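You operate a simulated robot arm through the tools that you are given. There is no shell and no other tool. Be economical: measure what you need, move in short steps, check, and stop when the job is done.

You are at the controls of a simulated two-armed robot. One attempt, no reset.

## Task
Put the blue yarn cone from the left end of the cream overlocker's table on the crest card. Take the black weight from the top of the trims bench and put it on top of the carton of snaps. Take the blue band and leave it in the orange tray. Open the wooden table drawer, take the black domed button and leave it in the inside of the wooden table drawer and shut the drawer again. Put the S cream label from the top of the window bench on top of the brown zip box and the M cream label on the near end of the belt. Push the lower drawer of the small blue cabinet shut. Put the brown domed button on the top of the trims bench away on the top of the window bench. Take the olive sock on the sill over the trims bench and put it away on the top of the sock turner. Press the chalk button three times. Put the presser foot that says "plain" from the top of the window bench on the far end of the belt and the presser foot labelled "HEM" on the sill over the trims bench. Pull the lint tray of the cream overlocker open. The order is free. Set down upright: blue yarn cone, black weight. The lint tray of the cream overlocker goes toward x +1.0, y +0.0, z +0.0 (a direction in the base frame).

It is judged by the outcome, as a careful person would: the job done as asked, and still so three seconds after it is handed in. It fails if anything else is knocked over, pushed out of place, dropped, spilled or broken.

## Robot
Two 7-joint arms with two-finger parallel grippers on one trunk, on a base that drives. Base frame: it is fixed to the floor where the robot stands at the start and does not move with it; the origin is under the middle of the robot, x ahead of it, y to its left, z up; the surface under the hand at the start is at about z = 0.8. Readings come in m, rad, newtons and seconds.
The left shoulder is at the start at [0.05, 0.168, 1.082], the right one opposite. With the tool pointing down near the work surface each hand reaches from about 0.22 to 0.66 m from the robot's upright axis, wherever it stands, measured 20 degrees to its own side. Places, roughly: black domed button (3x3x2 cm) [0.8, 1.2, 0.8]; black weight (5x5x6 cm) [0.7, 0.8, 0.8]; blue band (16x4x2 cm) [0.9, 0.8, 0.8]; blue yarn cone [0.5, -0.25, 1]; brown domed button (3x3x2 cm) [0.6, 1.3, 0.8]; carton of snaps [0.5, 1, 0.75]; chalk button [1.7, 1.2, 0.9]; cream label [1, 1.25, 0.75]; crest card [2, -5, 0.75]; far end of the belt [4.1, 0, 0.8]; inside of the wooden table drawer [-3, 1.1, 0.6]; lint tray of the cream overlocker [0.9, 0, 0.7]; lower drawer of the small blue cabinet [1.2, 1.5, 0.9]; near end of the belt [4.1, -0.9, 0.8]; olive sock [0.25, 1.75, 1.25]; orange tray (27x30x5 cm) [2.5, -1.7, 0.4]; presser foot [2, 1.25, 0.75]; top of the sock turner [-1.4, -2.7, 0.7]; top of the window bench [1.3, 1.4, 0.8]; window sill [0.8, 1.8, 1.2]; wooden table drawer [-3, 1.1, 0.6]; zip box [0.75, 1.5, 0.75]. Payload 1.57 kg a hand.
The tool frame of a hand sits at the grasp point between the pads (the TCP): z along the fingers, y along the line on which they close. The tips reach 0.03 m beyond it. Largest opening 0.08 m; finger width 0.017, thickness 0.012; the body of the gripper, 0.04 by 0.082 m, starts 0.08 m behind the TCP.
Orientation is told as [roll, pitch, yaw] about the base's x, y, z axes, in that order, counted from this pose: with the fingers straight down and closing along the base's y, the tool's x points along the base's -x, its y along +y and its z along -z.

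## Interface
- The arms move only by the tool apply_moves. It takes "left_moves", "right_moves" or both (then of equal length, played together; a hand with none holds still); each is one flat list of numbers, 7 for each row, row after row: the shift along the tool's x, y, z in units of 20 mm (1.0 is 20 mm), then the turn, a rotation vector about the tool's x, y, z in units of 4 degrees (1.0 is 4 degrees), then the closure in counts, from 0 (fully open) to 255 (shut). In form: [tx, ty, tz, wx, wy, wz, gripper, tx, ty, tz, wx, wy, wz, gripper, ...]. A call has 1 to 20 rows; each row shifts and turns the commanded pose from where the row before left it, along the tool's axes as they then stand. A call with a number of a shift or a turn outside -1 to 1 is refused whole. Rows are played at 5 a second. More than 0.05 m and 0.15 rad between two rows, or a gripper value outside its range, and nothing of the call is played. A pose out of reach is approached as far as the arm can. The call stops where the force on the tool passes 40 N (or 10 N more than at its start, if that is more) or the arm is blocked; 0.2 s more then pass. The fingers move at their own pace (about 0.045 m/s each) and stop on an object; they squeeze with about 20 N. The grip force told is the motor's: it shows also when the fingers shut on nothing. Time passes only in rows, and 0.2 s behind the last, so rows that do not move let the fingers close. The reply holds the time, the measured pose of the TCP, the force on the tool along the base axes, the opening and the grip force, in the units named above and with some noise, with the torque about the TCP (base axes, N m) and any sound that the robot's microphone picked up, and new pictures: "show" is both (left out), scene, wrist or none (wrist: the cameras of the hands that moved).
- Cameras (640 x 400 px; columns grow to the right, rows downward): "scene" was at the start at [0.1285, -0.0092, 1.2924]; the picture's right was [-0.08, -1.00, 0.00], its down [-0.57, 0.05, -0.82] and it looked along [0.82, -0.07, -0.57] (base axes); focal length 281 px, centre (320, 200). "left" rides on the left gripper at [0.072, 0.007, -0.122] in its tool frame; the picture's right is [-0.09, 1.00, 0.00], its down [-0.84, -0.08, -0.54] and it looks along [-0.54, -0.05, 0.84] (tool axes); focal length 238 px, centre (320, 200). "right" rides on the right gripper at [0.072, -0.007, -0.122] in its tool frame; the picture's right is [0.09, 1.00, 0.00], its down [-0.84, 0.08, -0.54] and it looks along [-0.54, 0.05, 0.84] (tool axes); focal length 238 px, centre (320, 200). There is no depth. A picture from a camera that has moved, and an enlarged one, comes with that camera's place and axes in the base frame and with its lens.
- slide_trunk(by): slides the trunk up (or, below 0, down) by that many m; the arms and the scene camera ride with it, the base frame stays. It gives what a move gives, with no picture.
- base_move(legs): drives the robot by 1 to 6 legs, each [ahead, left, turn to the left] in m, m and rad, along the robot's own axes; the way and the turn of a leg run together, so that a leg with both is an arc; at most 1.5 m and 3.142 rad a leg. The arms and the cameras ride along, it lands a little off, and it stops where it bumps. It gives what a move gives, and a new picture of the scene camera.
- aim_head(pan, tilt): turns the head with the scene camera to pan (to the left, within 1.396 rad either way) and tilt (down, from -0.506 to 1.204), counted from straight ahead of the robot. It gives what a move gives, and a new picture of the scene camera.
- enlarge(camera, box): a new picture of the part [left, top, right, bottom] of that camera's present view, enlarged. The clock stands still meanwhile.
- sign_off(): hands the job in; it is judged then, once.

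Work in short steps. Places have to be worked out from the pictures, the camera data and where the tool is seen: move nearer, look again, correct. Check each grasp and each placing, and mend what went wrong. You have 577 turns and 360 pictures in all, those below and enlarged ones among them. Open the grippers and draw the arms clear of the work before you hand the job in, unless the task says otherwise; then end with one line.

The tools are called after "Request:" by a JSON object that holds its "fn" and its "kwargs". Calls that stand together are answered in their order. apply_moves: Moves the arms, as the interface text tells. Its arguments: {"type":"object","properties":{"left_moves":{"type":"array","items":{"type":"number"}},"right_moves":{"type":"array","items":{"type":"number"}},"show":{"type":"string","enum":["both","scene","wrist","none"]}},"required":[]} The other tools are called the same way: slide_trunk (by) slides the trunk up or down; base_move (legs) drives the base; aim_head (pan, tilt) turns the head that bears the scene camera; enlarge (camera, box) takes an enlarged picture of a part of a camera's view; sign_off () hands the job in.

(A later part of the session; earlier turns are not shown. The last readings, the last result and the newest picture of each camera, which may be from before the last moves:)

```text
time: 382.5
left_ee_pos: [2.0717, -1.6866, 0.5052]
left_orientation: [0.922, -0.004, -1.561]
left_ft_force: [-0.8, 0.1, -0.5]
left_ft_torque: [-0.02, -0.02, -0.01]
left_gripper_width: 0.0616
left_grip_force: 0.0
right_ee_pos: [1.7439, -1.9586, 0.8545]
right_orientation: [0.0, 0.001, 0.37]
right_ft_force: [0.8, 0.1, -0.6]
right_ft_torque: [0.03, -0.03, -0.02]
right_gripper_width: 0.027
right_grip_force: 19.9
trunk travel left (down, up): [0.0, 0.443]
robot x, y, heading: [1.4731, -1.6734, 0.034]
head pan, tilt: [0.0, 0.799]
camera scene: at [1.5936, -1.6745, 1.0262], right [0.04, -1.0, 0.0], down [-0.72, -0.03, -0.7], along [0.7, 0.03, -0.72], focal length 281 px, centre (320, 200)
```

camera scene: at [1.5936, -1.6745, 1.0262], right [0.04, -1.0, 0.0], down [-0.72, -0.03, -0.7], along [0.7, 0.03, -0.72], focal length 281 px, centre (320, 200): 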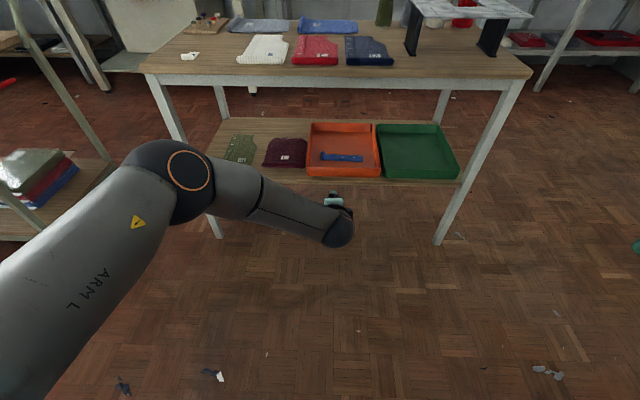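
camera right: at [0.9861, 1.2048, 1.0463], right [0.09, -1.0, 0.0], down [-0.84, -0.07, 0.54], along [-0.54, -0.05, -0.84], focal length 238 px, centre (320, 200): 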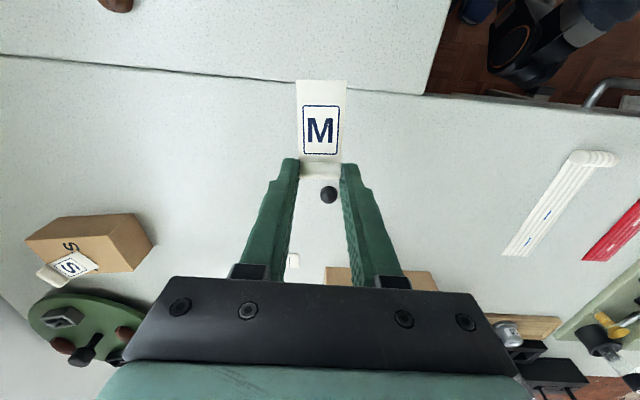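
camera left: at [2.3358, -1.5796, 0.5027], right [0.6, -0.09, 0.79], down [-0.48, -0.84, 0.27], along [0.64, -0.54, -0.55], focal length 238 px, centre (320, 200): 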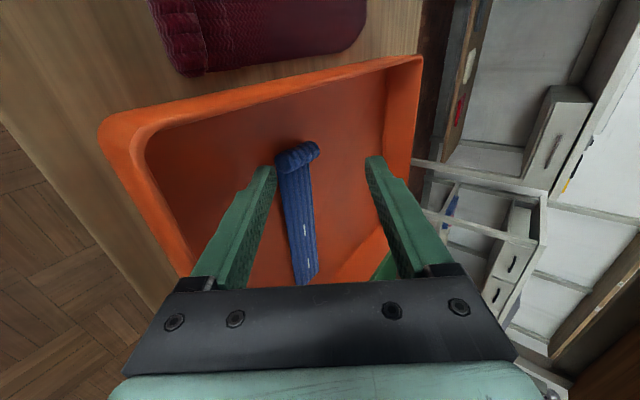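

Band done. Raise the trunk and restore the left hand.

Request:
{"fn": "slide_trunk", "kwargs": {"by": 0.25}}

Request:
{"fn": "apply_moves", "kwargs": {"left_moves": [0, 1, 0, -1, 0, 0, 60, 0, 1, 0, -1, 0, 0, 60, 0, 1, 0, -1, 0, 0, 60, 0, 1, 0, -1, 0, 0, 60, 0, 1, 0, -1, 0, 0, 60, 0, 1, 0, -1, 0, 0, 60, 0, 1, 0, -1, 0, 0, 60, 0, 1, 0, -1, 0, 0, 60, 0, 1, 0, -1, 0, 0, 60, 1, 1, 0, 0, 0, 0, 60, 1, 1, 0, 0, 0, 0, 60, 1, 1, 0, 0, 0, 0, 60, 1, 1, 0, 0, 0, 0, 60], "show": "none"}}

Request:
{"fn": "apply_moves", "kwargs": {"left_moves": [0, 0, 0, 0.962, 0.962, -0.962, 0, 0, 0, 0, 0.962, 0.962, -0.962, 0, 0, 0, 0, 0.962, 0.962, -0.962, 0, 0, 0, 0, 0.962, 0.962, -0.962, 0, 0, 0, 0, 0.962, 0.962, -0.962, 0, 0, 0, 0, 0.962, 0.962, -0.962, 0, 0, 0, 0, 0.962, 0.962, -0.962, 0, 0, 0, 0, 0.962, 0.962, -0.962, 0, 0, 0, 0, 0.962, 0.962, -0.962, 0, 0, 0, 0, 0.962, 0.962, -0.962, 0, 0, 0, 0, 0.962, 0.962, -0.962, 0, 0, 0, 0, 0.962, 0.962, -0.962, 0, 0, 0, 0, 0.962, 0.962, -0.962, 0, 0, 0, 0, 0.962, 0.962, -0.962, 0, 0, 0, 0, 0.962, 0.962, -0.962, 0, 0, 0, 0, 0.962, 0.962, -0.962, 0, 0, 0, 0, 0.962, 0.962, -0.962, 0, 0, 0, 0, 0.962, 0.962, -0.962, 0], "show": "none"}}

Request:
{"fn": "aim_head", "kwargs": {"pan": 0.5, "tilt": 0.2}}

```text
time: 385.1
left_ee_pos: [2.0715, -1.6861, 0.7546]
left_orientation: [0.92, -0.005, -1.562]
left_ft_force: [0.4, 0.3, -0.2]
left_ft_torque: [0.02, 0.0, 0.0]
left_gripper_width: 0.0612
left_grip_force: 0.0
right_ee_pos: [1.7443, -1.9602, 1.1047]
right_orientation: [0.0, 0.002, 0.371]
right_ft_force: [0.2, 0.3, 0.1]
right_ft_torque: [-0.01, 0.0, 0.0]
right_gripper_width: 0.027
right_grip_force: 20.3
trunk travel left (down, up): [-0.25, 0.193]
robot x, y, heading: [1.4726, -1.6783, 0.035]
head pan, tilt: [0.0, 0.799]
```

```text
time: 387.9
left_ee_pos: [2.1369, -1.6061, 0.999]
left_orientation: [1.549, -0.006, -1.561]
left_ft_force: [-0.3, 0.1, 0.2]
left_ft_torque: [0.02, -0.01, -0.04]
left_gripper_width: 0.0612
left_grip_force: 0.1
right_ee_pos: [1.7438, -1.9572, 1.1043]
right_orientation: [0.0, 0.003, 0.372]
right_ft_force: [-0.8, -0.2, 0.1]
right_ft_torque: [0.0, 0.03, 0.01]
right_gripper_width: 0.0273
right_grip_force: 19.5
trunk travel left (down, up): [-0.25, 0.193]
robot x, y, heading: [1.4739, -1.6811, 0.033]
head pan, tilt: [0.0, 0.799]
```

```text
time: 391.7
left_ee_pos: [2.0474, -1.64, 0.9922]
left_orientation: [0.029, -0.009, -0.022]
left_ft_force: [0.2, 0.0, 0.0]
left_ft_torque: [-0.04, -0.02, 0.0]
left_gripper_width: 0.0801
left_grip_force: 0.0
left hand out of reach, approached as far as the arm can: row 12, 13, 14, 15, 16, 17, 18
right_ee_pos: [1.7434, -1.9592, 1.1046]
right_orientation: [0.0, 0.003, 0.372]
right_ft_force: [0.0, 0.4, 0.0]
right_ft_torque: [0.03, -0.03, -0.02]
right_gripper_width: 0.027
right_grip_force: 19.8
trunk travel left (down, up): [-0.25, 0.193]
robot x, y, heading: [1.4732, -1.6757, 0.035]
head pan, tilt: [0.0, 0.799]
```

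```text
time: 392.7
left_ee_pos: [2.0472, -1.6385, 0.9922]
left_orientation: [0.03, -0.011, -0.023]
left_ft_force: [0.7, 0.0, -0.1]
left_ft_torque: [0.0, 0.01, -0.01]
left_gripper_width: 0.0802
left_grip_force: 0.0
right_ee_pos: [1.743, -1.9589, 1.1043]
right_orientation: [-0.001, 0.003, 0.372]
right_ft_force: [-0.2, 0.4, 0.1]
right_ft_torque: [0.02, -0.01, -0.02]
right_gripper_width: 0.027
right_grip_force: 20.2
trunk travel left (down, up): [-0.25, 0.193]
robot x, y, heading: [1.4774, -1.6766, 0.034]
head pan, tilt: [0.499, 0.201]
camera scene: at [1.5931, -1.6299, 1.3298], right [0.51, -0.86, 0.0], down [-0.17, -0.1, -0.98], along [0.84, 0.5, -0.2], focal length 281 px, centre (320, 200)
```

scene: 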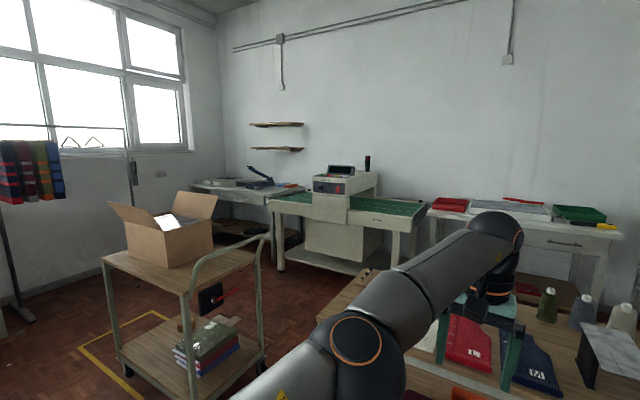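

Retract and raise the left hand, then drive around the south of the tray table toward the belt.

Request:
{"fn": "apply_moves", "kwargs": {"left_moves": [1, -0.5, -0.5, 0, 0, 0, 0, 1, -0.5, -0.5, 0, 0, 0, 0, 1, -0.5, -0.5, 0, 0, 0, 0, 1, -0.5, -0.5, 0, 0, 0, 0, 1, -0.5, -0.5, 0, 0, 0, 0, 1, 0, -0.5, 0, 0, 0, 0, 1, 0, -0.5, 0, 0, 0, 0, 1, 0, 0, 0, 0, 0, 0, 1, 0, 0, 0, 0, 0, 0, 1, 0, 0, 0, 0, 0, 0], "show": "none"}}

Request:
{"fn": "base_move", "kwargs": {"legs": [[0.38, 0, -0.03], [0, -1.1, 0], [1.4, 0, 0]]}}

Request:
{"fn": "aim_head", "kwargs": {"pan": 0.6, "tilt": 0.3}}

```text
time: 394.9
left_ee_pos: [1.8445, -1.6873, 1.0596]
left_orientation: [0.029, -0.01, -0.026]
left_ft_force: [0.1, 0.6, 0.6]
left_ft_torque: [0.04, 0.02, 0.02]
left_gripper_width: 0.0801
left_grip_force: 0.0
right_ee_pos: [1.7438, -1.9589, 1.1028]
right_orientation: [0.001, 0.001, 0.372]
right_ft_force: [0.6, -0.9, 0.0]
right_ft_torque: [0.02, -0.01, -0.02]
right_gripper_width: 0.027
right_grip_force: 20.0
trunk travel left (down, up): [-0.25, 0.193]
robot x, y, heading: [1.4731, -1.6793, 0.038]
head pan, tilt: [0.499, 0.201]
```

```text
time: 413.3
left_ee_pos: [3.6268, -2.7955, 1.0595]
left_orientation: [0.027, -0.012, -0.079]
left_ft_force: [0.5, -0.1, 0.5]
left_ft_torque: [-0.03, 0.03, 0.03]
left_gripper_width: 0.08
left_grip_force: 0.2
right_ee_pos: [3.508, -3.0594, 1.103]
right_orientation: [-0.003, 0.001, 0.317]
right_ft_force: [0.6, 0.2, -0.5]
right_ft_torque: [-0.02, 0.01, -0.03]
right_gripper_width: 0.0272
right_grip_force: 19.1
trunk travel left (down, up): [-0.25, 0.193]
robot x, y, heading: [3.254, -2.7653, -0.019]
head pan, tilt: [0.499, 0.201]
camera scene: at [3.3765, -2.7236, 1.3299], right [0.46, -0.89, 0.0], down [-0.18, -0.09, -0.98], along [0.87, 0.45, -0.2], focal length 281 px, centre (320, 200)
```

scene: 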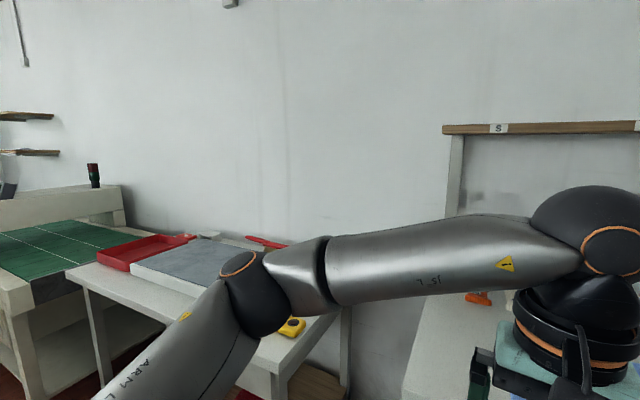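

```text
time: 413.9
left_ee_pos: [3.624, -2.7952, 1.059]
left_orientation: [0.028, -0.011, -0.079]
left_ft_force: [0.3, 0.1, 0.3]
left_ft_torque: [0.02, -0.04, 0.0]
left_gripper_width: 0.08
left_grip_force: 0.2
right_ee_pos: [3.5085, -3.0591, 1.104]
right_orientation: [0.0, 0.001, 0.318]
right_ft_force: [-0.5, -0.2, -0.9]
right_ft_torque: [-0.01, 0.0, -0.01]
right_gripper_width: 0.0269
right_grip_force: 19.7
trunk travel left (down, up): [-0.25, 0.193]
robot x, y, heading: [3.2491, -2.7636, -0.017]
head pan, tilt: [0.6, 0.3]
camera scene: at [3.3718, -2.7153, 1.3206], right [0.55, -0.84, 0.0], down [-0.25, -0.16, -0.96], along [0.8, 0.52, -0.3], focal length 281 px, centre (320, 200)
```

scene: 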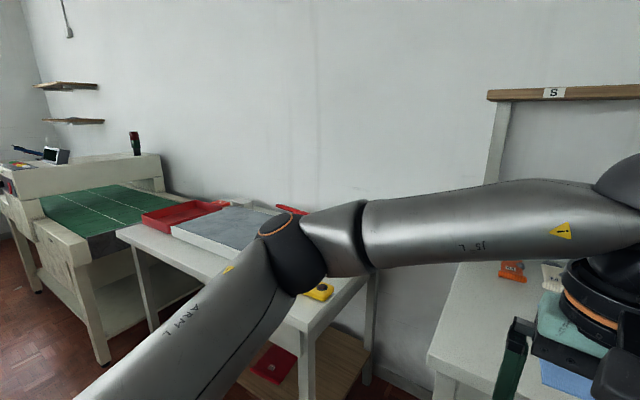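

Slide left along the aisle to the belt.

Request:
{"fn": "base_move", "kwargs": {"legs": [[0, 1.0, 0], [0, 0.8, 0]]}}

Request:
{"fn": "aim_head", "kwargs": {"pan": 0.0, "tilt": 0.5}}

```text
time: 430.0
left_ee_pos: [3.6758, -1.0054, 1.0591]
left_orientation: [0.029, -0.01, -0.092]
left_ft_force: [0.3, -0.4, 0.4]
left_ft_torque: [0.0, 0.0, 0.0]
left_gripper_width: 0.0802
left_grip_force: 0.1
right_ee_pos: [3.5573, -1.2686, 1.1047]
right_orientation: [-0.001, 0.002, 0.306]
right_ft_force: [0.0, -0.3, 1.8]
right_ft_torque: [0.01, -0.01, -0.01]
right_gripper_width: 0.0269
right_grip_force: 19.8
trunk travel left (down, up): [-0.25, 0.193]
robot x, y, heading: [3.304, -0.971, -0.03]
head pan, tilt: [0.6, 0.3]
camera scene: at [3.4247, -0.9228, 1.3206], right [0.54, -0.84, 0.0], down [-0.25, -0.16, -0.96], along [0.8, 0.52, -0.3], focal length 281 px, centre (320, 200)
```

scene: 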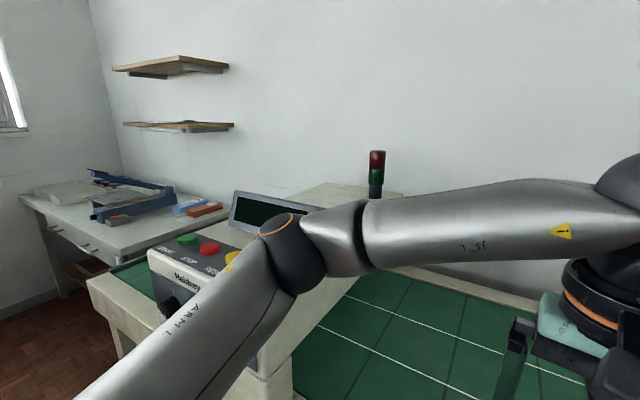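

```text
time: 431.0
left_ee_pos: [3.6757, -1.006, 1.0583]
left_orientation: [0.027, -0.011, -0.091]
left_ft_force: [-0.7, -0.2, -0.5]
left_ft_torque: [-0.02, 0.0, 0.02]
left_gripper_width: 0.0798
left_grip_force: 0.0
right_ee_pos: [3.5567, -1.2682, 1.104]
right_orientation: [-0.002, 0.0, 0.306]
right_ft_force: [-0.3, 0.2, 0.2]
right_ft_torque: [0.01, -0.01, 0.04]
right_gripper_width: 0.0269
right_grip_force: 19.6
trunk travel left (down, up): [-0.25, 0.193]
robot x, y, heading: [3.304, -0.9717, -0.032]
head pan, tilt: [0.0, 0.499]
camera scene: at [3.437, -0.9759, 1.3022], right [-0.03, -1.0, 0.0], down [-0.48, 0.01, -0.88], along [0.88, -0.03, -0.48], focal length 281 px, centre (320, 200)
```

scene: 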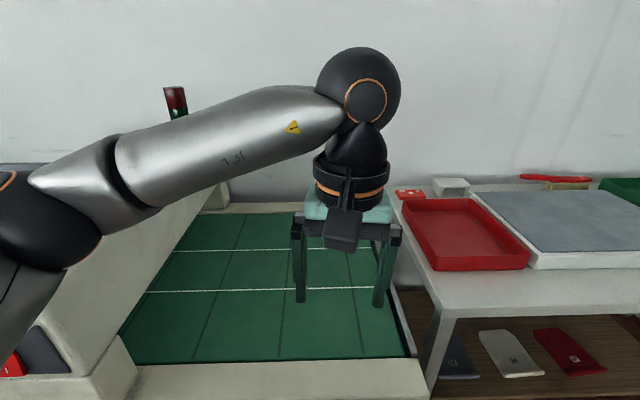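

Near belt section: x 3.75–4.25, y -1.16…-0.62. Move the left hand aside and bring the right hand (M label) over the belt.

Request:
{"fn": "apply_moves", "kwargs": {"left_moves": [0.2, 0.8, 0, 0, 0, 0, 0, 0.2, 0.8, 0, 0, 0, 0, 0, 0.2, 0.8, 0, 0, 0, 0, 0, 0.2, 0.8, 0, 0, 0, 0, 0, 0.2, 0.8, 0, 0, 0, 0, 0, 0.2, 0.8, 0, 0, 0, 0, 0, 0.2, 0.8, 0, 0, 0, 0, 0, 0.2, 0.8, 0, 0, 0, 0, 0, 0, 0.8, 0, 0, 0, 0, 0, 0, 0, 0, 0, 0, 0, 0, 0, 0, 0, 0, 0, 0, 0], "right_moves": [-0.95, 0.75, 0, 0, 0, 0.4, 255, -0.95, 0.75, 0, 0, 0, 0.4, 255, -0.95, 0.75, 0, 0, 0, 0.4, 255, -0.95, 0.75, 0.5, 0, 0, 0.4, 255, -0.95, 0.75, 0.8, 0, 0, 0.4, 255, -0.95, 0.75, 0.8, 0, 0, 0.4, 255, -0.95, 0.75, 0.8, 0, 0, 0.4, 255, -0.95, 0.75, 0.8, 0, 0, 0.4, 255, -0.95, 0.75, 0.8, 0, 0, 0.4, 255, -0.95, 0.75, 0.8, 0, 0, 0.4, 255, -0.95, 0.75, 0.8, 0, 0, 0.4, 255], "show": "scene"}}

```text
time: 433.4
left_ee_pos: [3.6605, -0.8598, 1.0616]
left_orientation: [0.027, -0.011, -0.092]
left_ft_force: [-0.5, -0.2, 0.5]
left_ft_torque: [0.01, -0.01, 0.02]
left_gripper_width: 0.0799
left_grip_force: 0.1
right_ee_pos: [3.7365, -1.0742, 0.9829]
right_orientation: [-0.003, -0.001, -0.003]
right_ft_force: [0.3, 0.2, -0.1]
right_ft_torque: [-0.01, 0.01, -0.01]
right_gripper_width: 0.0271
right_grip_force: 20.2
trunk travel left (down, up): [-0.25, 0.193]
robot x, y, heading: [3.3052, -0.9744, -0.029]
head pan, tilt: [0.0, 0.499]
camera scene: at [3.4372, -0.9758, 1.3022], right [-0.03, -1.0, 0.0], down [-0.48, 0.01, -0.88], along [0.88, -0.03, -0.48], focal length 281 px, centre (320, 200)
```

scene: 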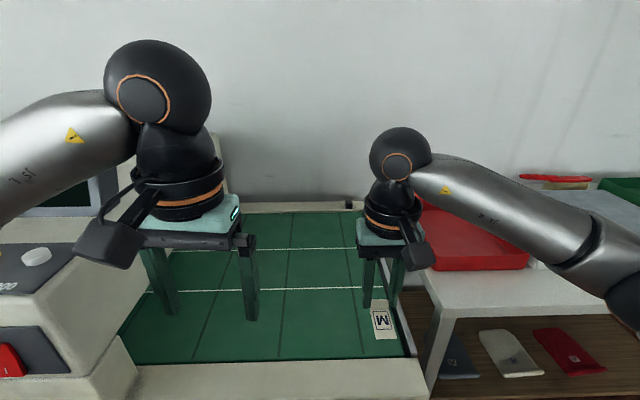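

Advance to (3.92,-1.02) and lower.

Request:
{"fn": "apply_moves", "kwargs": {"right_moves": [-1, 0.35, 0.3, 0, 0, 0, 255, -1, 0.35, 0.3, 0, 0, 0, 255, -1, 0.35, 0.3, 0, 0, 0, 255, -1, 0.35, 0.3, 0, 0, 0, 255, -1, 0.35, 0.3, 0, 0, 0, 255, -1, 0.35, 0.3, 0, 0, 0, 255, -1, 0.35, 0.5, 0, 0, 0, 255, -1, 0.35, 0.5, 0, 0, 0, 255, -1, 0, 0.5, 0, 0, 0, 255, 0, 0, 0.5, 0, 0, 0, 255, 0, 0, 0.5, 0, 0, 0, 255], "show": "both"}}

```text
time: 435.8
left_ee_pos: [3.6597, -0.8595, 1.0625]
left_orientation: [0.027, -0.012, -0.091]
left_ft_force: [0.7, -0.2, -0.8]
left_ft_torque: [0.01, -0.03, -0.02]
left_gripper_width: 0.0802
left_grip_force: 0.0
right_ee_pos: [3.8971, -1.0209, 0.8995]
right_orientation: [0.002, 0.001, -0.001]
right_ft_force: [-0.4, 0.4, -0.9]
right_ft_torque: [0.0, -0.02, -0.01]
right_gripper_width: 0.027
right_grip_force: 20.5
right hand out of reach, approached as far as the arm can: row 9
trunk travel left (down, up): [-0.25, 0.193]
robot x, y, heading: [3.3069, -0.9719, -0.039]
head pan, tilt: [0.0, 0.499]
camera scene: at [3.437, -0.9759, 1.3022], right [-0.03, -1.0, 0.0], down [-0.48, 0.01, -0.88], along [0.88, -0.03, -0.48], focal length 281 px, centre (320, 200)
camera right: at [3.8248, -1.0287, 1.0217], right [-0.09, 1.0, 0.0], down [0.84, 0.08, 0.54], along [0.54, 0.05, -0.84], focal length 238 px, centre (320, 200)
```

scene: 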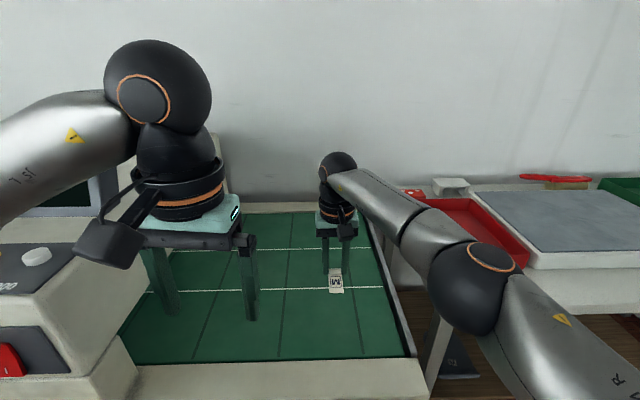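
right: 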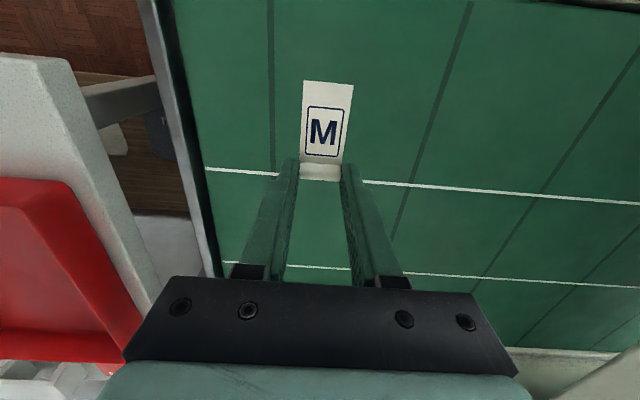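

Shift a bit more to the centre (+y 6 cm) and lower until contact.

Request:
{"fn": "apply_moves", "kwargs": {"right_moves": [0, 1, 0, 0, 0, 0, 255, 0, 1, 0, 0, 0, 0, 255, 0, 1, 0.5, 0, 0, 0, 255, 0, 0, 0.6, 0, 0, 0, 255, 0, 0, 0.6, 0, 0, 0, 255, 0, 0, 0.4, 0, 0, 0, 255, 0, 0, 0.3, 0, 0, 0, 255], "show": "none"}}

```text
time: 437.4
left_ee_pos: [3.6597, -0.8598, 1.0631]
left_orientation: [0.029, -0.01, -0.091]
left_ft_force: [-0.1, 0.3, 0.3]
left_ft_torque: [-0.01, 0.05, -0.02]
left_gripper_width: 0.0798
left_grip_force: 0.0
right_ee_pos: [3.8787, -0.9728, 0.8476]
right_orientation: [0.001, 0.0, -0.002]
right_ft_force: [0.6, -0.1, -0.7]
right_ft_torque: [0.01, 0.0, -0.02]
right_gripper_width: 0.0271
right_grip_force: 19.7
right hand out of reach, approached as far as the arm can: row 1, 2, 3
trunk travel left (down, up): [-0.25, 0.193]
robot x, y, heading: [3.3042, -0.9678, -0.031]
head pan, tilt: [0.0, 0.499]
```

Request:
{"fn": "apply_moves", "kwargs": {"right_moves": [0, 0, 0.3, 0, 0, 0, 255, 0, 0, 0.25, 0, 0, 0, 255, 0, 0, 0.2, 0, 0, 0, 255], "show": "wrist"}}

```text
time: 438.2
left_ee_pos: [3.6608, -0.8601, 1.064]
left_orientation: [0.027, -0.007, -0.091]
left_ft_force: [0.2, -0.8, -0.3]
left_ft_torque: [0.02, -0.04, 0.0]
left_gripper_width: 0.0798
left_grip_force: 0.1
right_ee_pos: [3.8783, -0.9727, 0.8324]
right_orientation: [0.001, 0.003, -0.003]
right_ft_force: [0.7, 0.0, -0.1]
right_ft_torque: [-0.02, 0.01, -0.03]
right_gripper_width: 0.0272
right_grip_force: 19.8
trunk travel left (down, up): [-0.25, 0.193]
robot x, y, heading: [3.3072, -0.97, -0.031]
head pan, tilt: [0.0, 0.499]
camera right: at [3.8065, -0.9808, 0.9546], right [-0.09, 1.0, 0.0], down [0.84, 0.08, 0.54], along [0.54, 0.05, -0.84], focal length 238 px, centre (320, 200)
```

right: 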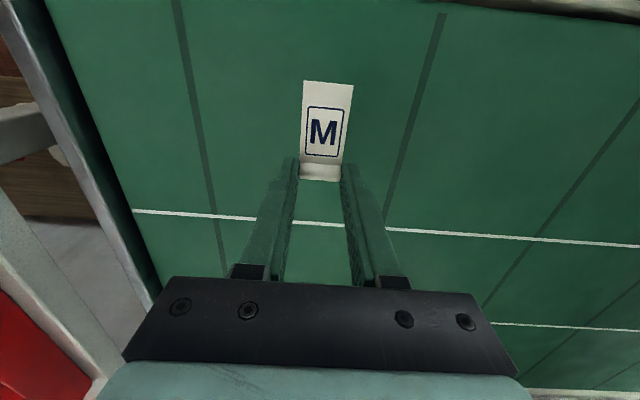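

Request:
{"fn": "apply_moves", "kwargs": {"right_moves": [0, 0, 0.3, 0, 0, 0, 255, 0, 0, 0.3, 0, 0, 0, 255, 0, 0, 0.3, 0, 0, 0, 255, 0, 0, 0.3, 0, 0, 0, 255], "show": "none"}}

```text
time: 439.2
left_ee_pos: [3.6599, -0.8601, 1.0644]
left_orientation: [0.027, -0.011, -0.09]
left_ft_force: [0.2, 0.1, -0.9]
left_ft_torque: [0.02, 0.02, -0.01]
left_gripper_width: 0.0798
left_grip_force: 0.0
right_ee_pos: [3.8762, -0.9728, 0.8078]
right_orientation: [0.0, -0.001, -0.002]
right_ft_force: [0.2, 0.0, -0.2]
right_ft_torque: [-0.02, -0.02, -0.02]
right_gripper_width: 0.0273
right_grip_force: 20.3
trunk travel left (down, up): [-0.25, 0.193]
robot x, y, heading: [3.3052, -0.9709, -0.026]
head pan, tilt: [0.0, 0.499]
```

Request:
{"fn": "apply_moves", "kwargs": {"right_moves": [0, 0, 0.3, 0, 0, 0, 255, 0, 0, 0.3, 0, 0, 0, 255, 0, 0, 0.3, 0, 0, 0, 255, 0, 0, 0.3, 0, 0, 0, 255], "show": "wrist"}}

```text
time: 440.2
left_ee_pos: [3.6585, -0.8599, 1.0641]
left_orientation: [0.027, -0.012, -0.09]
left_ft_force: [-0.8, -0.5, 0.0]
left_ft_torque: [-0.02, -0.04, 0.03]
left_gripper_width: 0.0801
left_grip_force: 0.0
right_ee_pos: [3.8764, -0.972, 0.7934]
right_orientation: [0.0, -0.005, -0.002]
right_ft_force: [1.5, 1.0, 17.2]
right_ft_torque: [0.01, 0.46, 0.0]
right_gripper_width: 0.0271
right_grip_force: 20.0
right hand out of reach, approached as far as the arm can: row 2
trunk travel left (down, up): [-0.25, 0.193]
robot x, y, heading: [3.3068, -0.9709, -0.035]
head pan, tilt: [0.0, 0.499]
camera right: at [3.8029, -0.9808, 0.9155], right [-0.09, 1.0, 0.0], down [0.83, 0.08, 0.55], along [0.54, 0.05, -0.84], focal length 238 px, centre (320, 200)
```

right: 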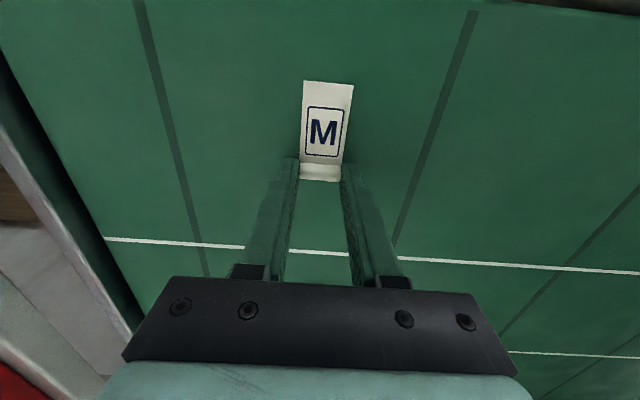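

Contact: belt at z≈0.763. Release and rise.

Request:
{"fn": "apply_moves", "kwargs": {"right_moves": [0, 0, -0.1, 0, 0, 0, 150, 0, 0, 0, 0, 0, 0, 60, 0, 0, 0, 0, 0, 0, 0, 0, 0, -1, 0, 0, 0, 0, 0, 0, -1, 0, 0, 0, 0, 0, 0, -1, 0, 0, 0, 0, 0, 0, -1, 0, 0, 0, 0, 0.5, 0, -1, 0, 0, 0, 0], "show": "wrist"}}

```text
time: 442.0
left_ee_pos: [3.6588, -0.8608, 1.0633]
left_orientation: [0.03, -0.01, -0.09]
left_ft_force: [-0.1, -0.1, 1.0]
left_ft_torque: [0.0, -0.03, 0.0]
left_gripper_width: 0.0797
left_grip_force: 0.0
right_ee_pos: [3.8842, -0.974, 0.8916]
right_orientation: [0.007, -0.02, 0.001]
right_ft_force: [0.5, 0.2, -0.4]
right_ft_torque: [-0.01, 0.02, -0.01]
right_gripper_width: 0.0798
right_grip_force: 0.0
right hand out of reach, approached as far as the arm can: row 4, 8
trunk travel left (down, up): [-0.25, 0.193]
robot x, y, heading: [3.3081, -0.9701, -0.034]
head pan, tilt: [0.0, 0.499]
camera right: at [3.8102, -0.984, 1.0135], right [-0.09, 1.0, 0.01], down [0.83, 0.07, 0.56], along [0.56, 0.06, -0.83], focal length 238 px, centre (320, 200)
```

right: 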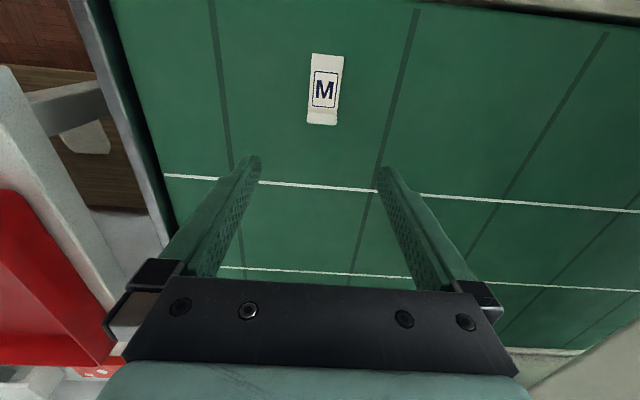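

M label is on the near belt. Retract the right hand, then take the north route back to the window bench.

Request:
{"fn": "apply_moves", "kwargs": {"right_moves": [1, 0, -0.5, 0, 0, 0, 0, 1, 0, -0.5, 0, 0, 0, 0, 1, 0, -0.5, 0, 0, 0, 0, 1, 0, -0.5, 0, 0, 0, 0, 1, 0, -0.5, 0, 0, 0, 0, 1, 0, -0.5, 0, 0, 0, 0, 1, 0, -0.5, 0, 0, 0, 0, 1, 0, -0.5, 0, 0, 0, 0, 1, -0.5, -0.5, 0, 0, 0, 0], "show": "none"}}

Request:
{"fn": "base_move", "kwargs": {"legs": [[-0.11, 0, 0.03], [0, 0.9, 0], [0, 0.82, 0]]}}

Request:
{"fn": "aim_head", "kwargs": {"pan": -0.5, "tilt": 0.4}}

```text
time: 444.0
left_ee_pos: [3.6594, -0.8593, 1.0629]
left_orientation: [0.028, -0.011, -0.09]
left_ft_force: [-0.3, -0.4, 0.4]
left_ft_torque: [0.01, -0.01, 0.0]
left_gripper_width: 0.0798
left_grip_force: 0.1
right_ee_pos: [3.6907, -0.9866, 0.9829]
right_orientation: [0.0, 0.001, -0.003]
right_ft_force: [0.0, 0.2, -0.3]
right_ft_torque: [-0.02, 0.04, 0.02]
right_gripper_width: 0.0801
right_grip_force: 0.1
trunk travel left (down, up): [-0.25, 0.193]
robot x, y, heading: [3.3054, -0.9725, -0.034]
head pan, tilt: [0.0, 0.499]
```

```text
time: 460.3
left_ee_pos: [3.5669, 0.8691, 1.0626]
left_orientation: [0.028, -0.009, -0.085]
left_ft_force: [0.7, -0.1, 1.4]
left_ft_torque: [0.06, -0.02, -0.01]
left_gripper_width: 0.0804
left_grip_force: 0.0
right_ee_pos: [3.5976, 0.743, 0.9818]
right_orientation: [-0.001, 0.002, 0.003]
right_ft_force: [0.6, 0.5, 0.6]
right_ft_torque: [-0.02, 0.02, 0.01]
right_gripper_width: 0.0802
right_grip_force: 0.0
trunk travel left (down, up): [-0.25, 0.193]
robot x, y, heading: [3.2172, 0.7568, -0.026]
head pan, tilt: [0.0, 0.499]
camera scene: at [3.3442, 0.7516, 1.3022], right [-0.03, -1.0, 0.0], down [-0.48, 0.01, -0.88], along [0.88, -0.02, -0.48], focal length 281 px, centre (320, 200)
```

scene: 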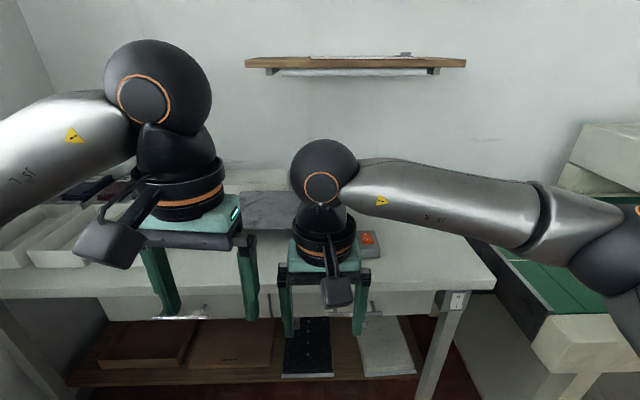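

```text
time: 461.2
left_ee_pos: [3.5657, 0.8679, 1.0631]
left_orientation: [0.027, -0.01, -0.086]
left_ft_force: [-0.4, -0.2, 0.2]
left_ft_torque: [0.01, 0.0, 0.02]
left_gripper_width: 0.0801
left_grip_force: 0.2
right_ee_pos: [3.5976, 0.7427, 0.9823]
right_orientation: [-0.001, 0.002, 0.002]
right_ft_force: [0.5, -0.2, -0.2]
right_ft_torque: [0.01, -0.01, 0.01]
right_gripper_width: 0.0801
right_grip_force: 0.1
trunk travel left (down, up): [-0.25, 0.193]
robot x, y, heading: [3.2094, 0.7589, -0.021]
head pan, tilt: [-0.499, 0.4]
camera scene: at [3.3334, 0.7075, 1.3113], right [-0.5, -0.87, 0.0], down [-0.34, 0.19, -0.92], along [0.8, -0.46, -0.39], focal length 281 px, centre (320, 200)
```

scene: 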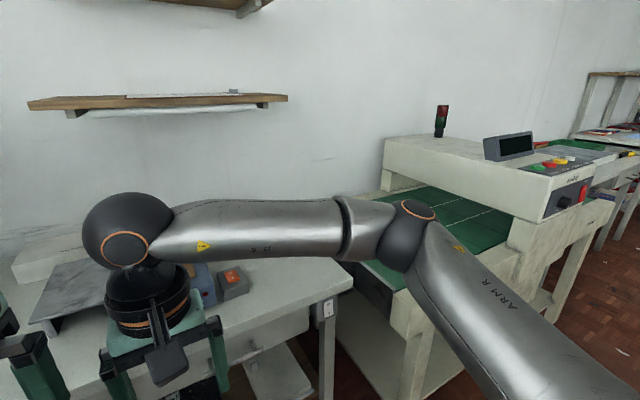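

Back up west along y≈0.75, then turn to face the window bench.

Request:
{"fn": "base_move", "kwargs": {"legs": [[-1.35, 0, 0], [0, 0, 1.59]]}}

Request:
{"fn": "aim_head", "kwargs": {"pan": 0.0, "tilt": 0.75}}

```text
time: 468.2
left_ee_pos: [2.2074, 0.8921, 1.0606]
left_orientation: [0.043, -0.007, -0.125]
left_ft_force: [0.3, 0.2, 0.0]
left_ft_torque: [0.04, 0.01, -0.01]
left_gripper_width: 0.0799
left_grip_force: 0.1
right_ee_pos: [2.2384, 0.7737, 0.982]
right_orientation: [0.002, 0.002, -0.01]
right_ft_force: [-0.6, -1.2, -0.3]
right_ft_torque: [0.01, 0.0, 0.03]
right_gripper_width: 0.0799
right_grip_force: 0.2
trunk travel left (down, up): [-0.25, 0.193]
robot x, y, heading: [1.8527, 0.7947, -0.041]
head pan, tilt: [-0.499, 0.4]
stopped in leg 2: the robot was blocked; the commanded pose is now the measured one
camera scene: at [1.9755, 0.7403, 1.311], right [-0.51, -0.86, 0.0], down [-0.34, 0.2, -0.92], along [0.79, -0.47, -0.39], focal length 281 px, centre (320, 200)
```

scene: 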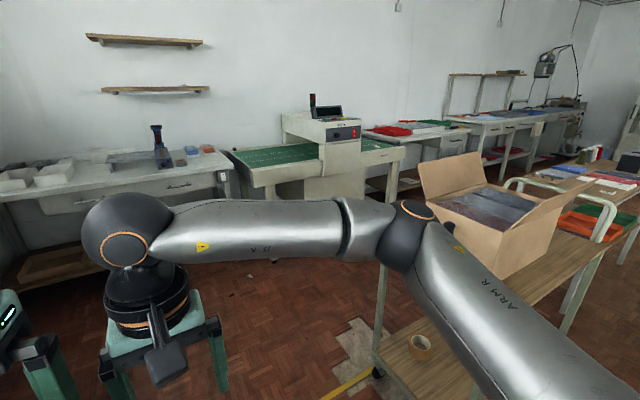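

```text
time: 469.2
left_ee_pos: [2.207, 0.893, 1.0614]
left_orientation: [0.04, -0.006, -0.123]
left_ft_force: [0.3, 0.4, 0.1]
left_ft_torque: [-0.02, 0.0, 0.03]
left_gripper_width: 0.0801
left_grip_force: 0.1
right_ee_pos: [2.2399, 0.7733, 0.9809]
right_orientation: [0.006, 0.003, -0.01]
right_ft_force: [0.2, 0.1, -0.6]
right_ft_torque: [0.0, -0.02, 0.02]
right_gripper_width: 0.0801
right_grip_force: 0.1
trunk travel left (down, up): [-0.25, 0.193]
robot x, y, heading: [1.8559, 0.7942, -0.038]
head pan, tilt: [0.0, 0.75]
camera scene: at [1.9796, 0.7838, 1.2799], right [-0.04, -1.0, -0.01], down [-0.68, 0.03, -0.73], along [0.73, -0.02, -0.68], focal length 281 px, centre (320, 200)
```

scene: 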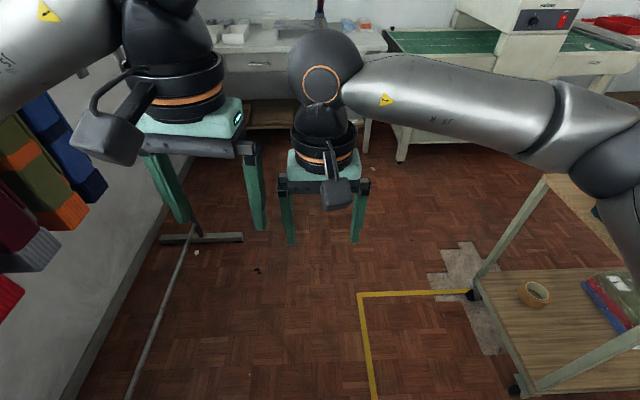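

Left side is close to the rack/bench. Move back and away from the bench, then turn.

Request:
{"fn": "base_move", "kwargs": {"legs": [[-0.05, -0.15, 0], [-0.2, 0, 0], [0, -0.1, 0], [0, 0, 1.6]]}}

Request:
{"fn": "aim_head", "kwargs": {"pan": -0.1, "tilt": 0.75}}

```text
time: 477.4
left_ee_pos: [1.4724, 0.9046, 1.0623]
left_orientation: [0.037, -0.009, 1.504]
left_ft_force: [-0.2, -0.4, 0.4]
left_ft_torque: [0.01, 0.03, 0.01]
left_gripper_width: 0.0801
left_grip_force: 0.1
right_ee_pos: [1.5923, 0.944, 0.9827]
right_orientation: [-0.001, 0.003, 1.61]
right_ft_force: [0.6, 0.1, -0.2]
right_ft_torque: [0.0, 0.02, 0.01]
right_gripper_width: 0.0801
right_grip_force: 0.2
trunk travel left (down, up): [-0.25, 0.193]
robot x, y, heading: [1.5909, 0.5569, 1.582]
head pan, tilt: [0.0, 0.75]
camera scene: at [1.5904, 0.6792, 1.2802], right [1.0, 0.01, 0.0], down [0.01, -0.68, -0.73], along [-0.01, 0.73, -0.68], focal length 281 px, centre (320, 200)
```

scene: 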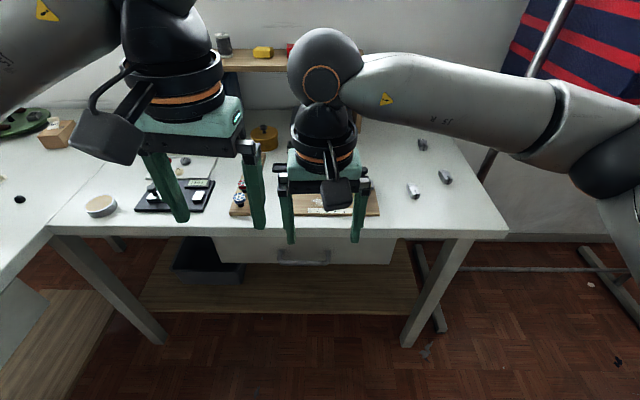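

```text
time: 478.1
left_ee_pos: [1.472, 0.9039, 1.0623]
left_orientation: [0.035, -0.008, 1.502]
left_ft_force: [0.6, -1.1, 0.1]
left_ft_torque: [-0.01, 0.02, 0.03]
left_gripper_width: 0.0798
left_grip_force: 0.1
right_ee_pos: [1.5911, 0.9445, 0.9812]
right_orientation: [0.001, 0.002, 1.611]
right_ft_force: [0.2, 0.0, 0.2]
right_ft_torque: [-0.01, 0.01, 0.0]
right_gripper_width: 0.08
right_grip_force: 0.0
trunk travel left (down, up): [-0.25, 0.193]
robot x, y, heading: [1.5911, 0.5539, 1.582]
head pan, tilt: [-0.099, 0.75]
camera scene: at [1.5986, 0.6788, 1.2802], right [1.0, -0.09, 0.0], down [-0.06, -0.68, -0.73], along [0.06, 0.73, -0.68], focal length 281 px, centre (320, 200)
```

scene: 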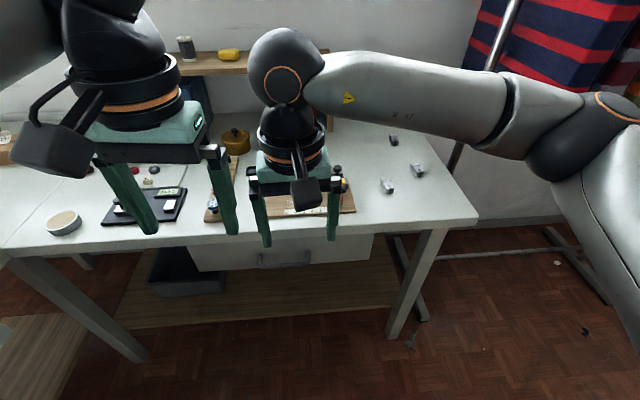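

PLAIN ≈(1.818,1.217), HEM ≈(1.918,1.276). Move forward and bring the right hand over PLAIN.

Request:
{"fn": "base_move", "kwargs": {"legs": [[0.12, -0.03, 0]]}}

Request:
{"fn": "apply_moves", "kwargs": {"right_moves": [0, -1, 0, 0, 0, 0, 0, 0, -1, 0, 0, 0, 0, 0, 0, -1, 0, 0, 0, 0, 0, 0, -1, 0, 0, 0, 0, 0, 0, -1, 0, 0, 0, 0, 0, 0, -1, 0, 0, 0, 0, 0, 0, -1, 0.5, 0, 0, 0, 0, -0.6, -1, 0.5, 0, 0, 0, 0, -0.6, -1, 0.5, 0, 0, 0, 0, -0.6, -0.8, 0.5, 0, 0, 0, 0, -0.6, 0, 0.5, 0, 0, 0, 0], "show": "wrist"}}

```text
time: 479.3
left_ee_pos: [1.4996, 1.0273, 1.0625]
left_orientation: [0.036, -0.009, 1.506]
left_ft_force: [1.1, 0.7, -0.7]
left_ft_torque: [0.03, -0.01, -0.01]
left_gripper_width: 0.08
left_grip_force: 0.1
right_ee_pos: [1.6183, 1.0664, 0.9822]
right_orientation: [0.0, 0.002, 1.615]
right_ft_force: [-0.7, 0.8, 0.8]
right_ft_torque: [-0.01, -0.02, -0.01]
right_gripper_width: 0.0802
right_grip_force: 0.0
trunk travel left (down, up): [-0.25, 0.193]
robot x, y, heading: [1.6174, 0.6764, 1.587]
head pan, tilt: [-0.099, 0.75]
camera scene: at [1.6269, 0.8007, 1.2801], right [1.0, -0.09, 0.0], down [-0.06, -0.68, -0.73], along [0.06, 0.73, -0.68], focal length 281 px, centre (320, 200)
```

scene: 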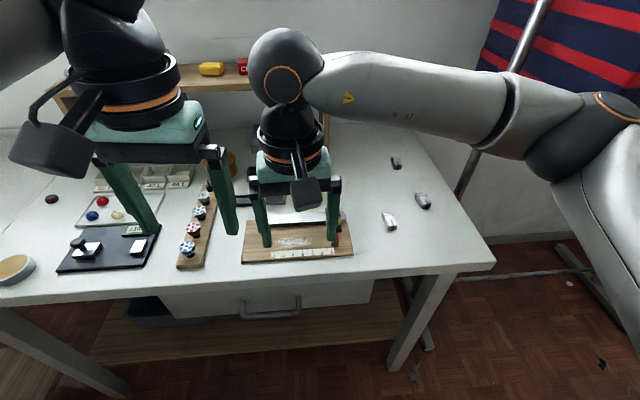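

```text
time: 481.7
left_ee_pos: [1.4993, 1.025, 1.0614]
left_orientation: [0.035, -0.009, 1.505]
left_ft_force: [0.0, -0.8, -0.9]
left_ft_torque: [0.04, 0.0, -0.02]
left_gripper_width: 0.0799
left_grip_force: 0.2
right_ee_pos: [1.8129, 1.1221, 0.932]
right_orientation: [0.001, 0.002, 1.615]
right_ft_force: [0.1, 0.6, 0.1]
right_ft_torque: [-0.01, -0.03, 0.0]
right_gripper_width: 0.0801
right_grip_force: 0.0
trunk travel left (down, up): [-0.25, 0.193]
robot x, y, heading: [1.6179, 0.6769, 1.582]
head pan, tilt: [-0.099, 0.75]
camera right: at [1.8224, 1.0487, 1.0549], right [-0.99, -0.14, 0.0], down [-0.11, 0.83, 0.54], along [-0.07, 0.54, -0.84], focal length 238 px, centre (320, 200)
```

right: 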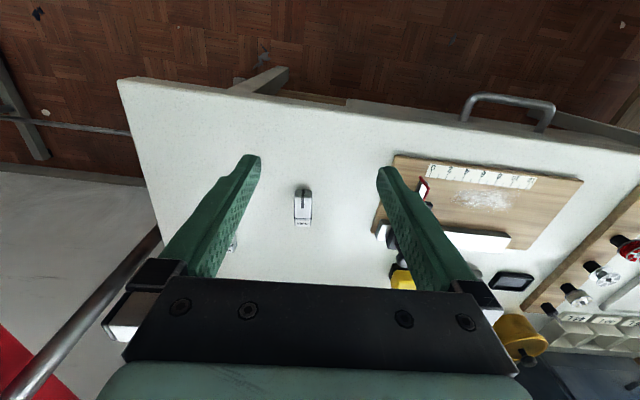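

Request:
{"fn": "apply_moves", "kwargs": {"right_moves": [-1, -0.13, 0, 0, 0, 0, 0, -1, -0.13, 0, 0, 0, 0, 0, -1, -0.13, 0, 0, 0, 0, 0, -1, -0.13, 0.5, 0, 0, 0, 60, -0.85, -0.13, 0.8, 0, 0, 0, 60, 0, 0, 1, 0, 0, 0, 60, 0, 0, 0.8, 0, 0, 0, 60], "show": "wrist"}}

```text
time: 483.3
left_ee_pos: [1.5004, 1.0264, 1.0607]
left_orientation: [0.036, -0.008, 1.505]
left_ft_force: [-0.4, 0.0, 1.0]
left_ft_torque: [-0.03, -0.01, -0.01]
left_gripper_width: 0.0801
left_grip_force: 0.1
right_ee_pos: [1.8202, 1.2194, 0.8695]
right_orientation: [-0.001, 0.0, 1.615]
right_ft_force: [0.3, -0.1, 0.1]
right_ft_torque: [0.03, 0.0, 0.02]
right_gripper_width: 0.061
right_grip_force: 0.0
trunk travel left (down, up): [-0.25, 0.193]
robot x, y, heading: [1.6182, 0.6774, 1.589]
head pan, tilt: [-0.099, 0.75]
camera right: at [1.8305, 1.1456, 0.9921], right [-0.99, -0.14, 0.0], down [-0.11, 0.83, 0.54], along [-0.07, 0.54, -0.84], focal length 238 px, centre (320, 200)
```

right: 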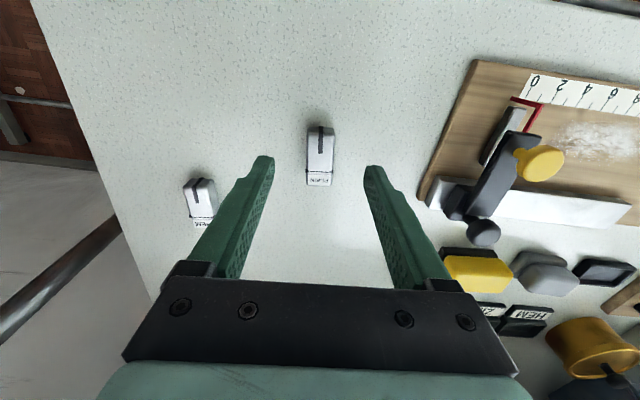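

Request:
{"fn": "apply_moves", "kwargs": {"right_moves": [0, 0, 0.9, 0, 0, 0, 60, 0, 0, 0.85, 0, 0, 0, 60, 0, 0, 0, 0, 0, 0, 200, 0, 0, 0, 0, 0, 0, 255, 0, 0, 0, 0, 0, 0, 255, 0, 0, -1, 0, 0, 0, 255, 0, 0, -1, 0, 0, 0, 255, 0, 0, -1, 0, 0, 0, 255], "show": "wrist"}}

```text
time: 485.1
left_ee_pos: [1.4997, 1.0267, 1.0613]
left_orientation: [0.033, -0.009, 1.505]
left_ft_force: [-1.2, -0.3, -0.3]
left_ft_torque: [0.01, -0.01, 0.0]
left_gripper_width: 0.08
left_grip_force: 0.0
right_ee_pos: [1.819, 1.2189, 0.8944]
right_orientation: [0.0, -0.001, 1.614]
right_ft_force: [0.2, -0.8, -0.5]
right_ft_torque: [0.0, 0.02, 0.04]
right_gripper_width: 0.0216
right_grip_force: 19.9
trunk travel left (down, up): [-0.25, 0.193]
robot x, y, heading: [1.6214, 0.6803, 1.582]
head pan, tilt: [-0.099, 0.75]
camera right: at [1.8297, 1.1448, 1.018], right [-0.99, -0.13, 0.0], down [-0.11, 0.83, 0.54], along [-0.07, 0.54, -0.84], focal length 238 px, centre (320, 200)
```

right: 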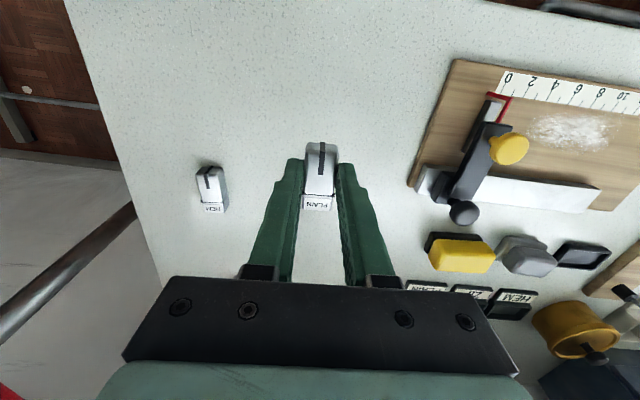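

PLAIN is held. Retract and drive to the belt's far end.

Request:
{"fn": "apply_moves", "kwargs": {"right_moves": [1, 0.2, -1, 0, 0, 0, 255, 1, 0.2, -1, 0, 0, 0, 255, 1, 0.2, -1, 0, 0, 0, 255, 1, 0, -1, 0, 0, 0, 255, 1, 0, -1, 0, 0, 0, 255, 1, 0, -1, 0, 0, 0, 255, 1, 0, 0, 0, 0, 0, 255], "show": "none"}}

Request:
{"fn": "base_move", "kwargs": {"legs": [[-0.13, 0, 0], [0, 0, -1.58], [0, 0.2, 0], [1.5, 0, 0], [0.1, 0, 0]]}}

```text
time: 486.7
left_ee_pos: [1.4993, 1.0246, 1.062]
left_orientation: [0.036, -0.008, 1.505]
left_ft_force: [-0.2, -0.6, 0.4]
left_ft_torque: [0.0, 0.04, -0.01]
left_gripper_width: 0.08
left_grip_force: 0.0
right_ee_pos: [1.8179, 1.0779, 1.017]
right_orientation: [0.001, 0.0, 1.613]
right_ft_force: [-0.4, 0.1, -0.7]
right_ft_torque: [0.0, 0.01, 0.04]
right_gripper_width: 0.0214
right_grip_force: 19.9
trunk travel left (down, up): [-0.25, 0.193]
robot x, y, heading: [1.6213, 0.6791, 1.582]
head pan, tilt: [-0.099, 0.75]
```

```text
time: 501.5
left_ee_pos: [3.5382, 0.865, 1.0617]
left_orientation: [0.035, -0.009, -0.078]
left_ft_force: [-0.2, 0.2, 0.4]
left_ft_torque: [0.0, -0.02, 0.03]
left_gripper_width: 0.0801
left_grip_force: 0.1
right_ee_pos: [3.5884, 0.5475, 1.0166]
right_orientation: [0.001, 0.001, 0.032]
right_ft_force: [0.9, -0.5, -1.4]
right_ft_torque: [-0.01, 0.01, -0.03]
right_gripper_width: 0.0212
right_grip_force: 20.3
trunk travel left (down, up): [-0.25, 0.193]
robot x, y, heading: [3.1912, 0.7492, 0.003]
head pan, tilt: [-0.099, 0.75]
camera scene: at [3.3139, 0.739, 1.2801], right [-0.09, -1.0, 0.0], down [-0.68, 0.06, -0.73], along [0.73, -0.07, -0.68], focal length 281 px, centre (320, 200)
```

scene: 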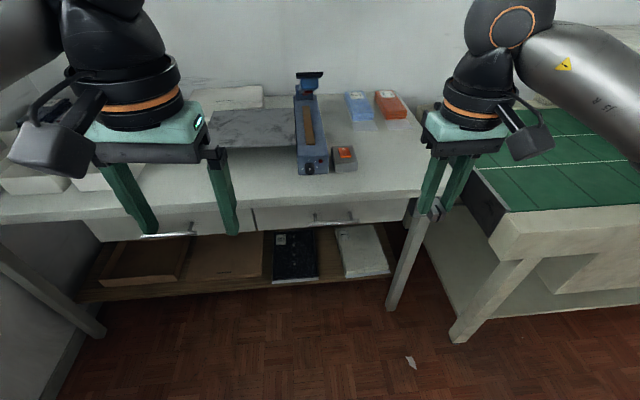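

Slide right to y≈0.18 and close in.

Request:
{"fn": "base_move", "kwargs": {"legs": [[0, -0.57, 0], [0.11, 0, 0]]}}

Request:
{"fn": "aim_head", "kwargs": {"pan": -0.2, "tilt": 0.6}}

```text
time: 507.9
left_ee_pos: [3.6527, 0.2889, 1.0607]
left_orientation: [0.036, -0.006, -0.07]
left_ft_force: [-0.7, -0.1, 0.1]
left_ft_torque: [-0.05, -0.01, 0.01]
left_gripper_width: 0.0802
left_grip_force: 0.1
right_ee_pos: [3.7039, -0.027, 1.0164]
right_orientation: [-0.002, 0.001, 0.039]
right_ft_force: [0.1, -0.5, -0.3]
right_ft_torque: [0.02, 0.04, -0.02]
right_gripper_width: 0.0213
right_grip_force: 19.9
trunk travel left (down, up): [-0.25, 0.193]
robot x, y, heading: [3.303, 0.1693, 0.009]
head pan, tilt: [-0.099, 0.75]
camera scene: at [3.4287, 0.1619, 1.2801], right [-0.09, -1.0, 0.0], down [-0.68, 0.06, -0.73], along [0.73, -0.06, -0.68], focal length 281 px, centre (320, 200)
```

scene: 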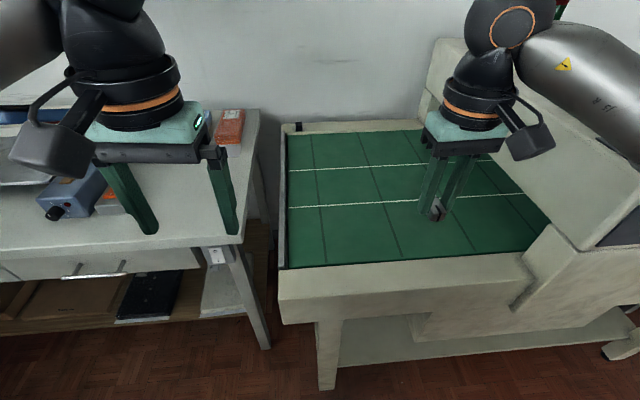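

```text
time: 508.6
left_ee_pos: [3.6509, 0.2901, 1.0617]
left_orientation: [0.036, -0.008, -0.07]
left_ft_force: [-0.5, -0.4, 0.4]
left_ft_torque: [0.01, -0.02, -0.01]
left_gripper_width: 0.0798
left_grip_force: 0.0
right_ee_pos: [3.7034, -0.0285, 1.0161]
right_orientation: [0.0, 0.001, 0.039]
right_ft_force: [0.8, 0.1, -0.7]
right_ft_torque: [-0.02, 0.0, -0.04]
right_gripper_width: 0.0213
right_grip_force: 20.1
trunk travel left (down, up): [-0.25, 0.193]
robot x, y, heading: [3.3033, 0.1708, 0.014]
head pan, tilt: [-0.201, 0.6]
camera scene: at [3.4324, 0.1525, 1.293], right [-0.19, -0.98, 0.0], down [-0.56, 0.11, -0.82], along [0.81, -0.16, -0.57], focal length 281 px, centre (320, 200)
```

scene: 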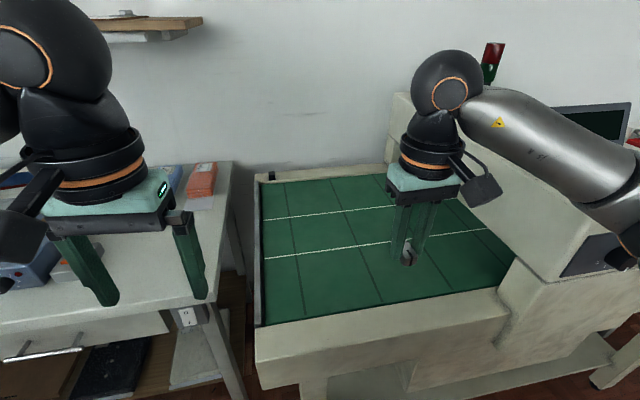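

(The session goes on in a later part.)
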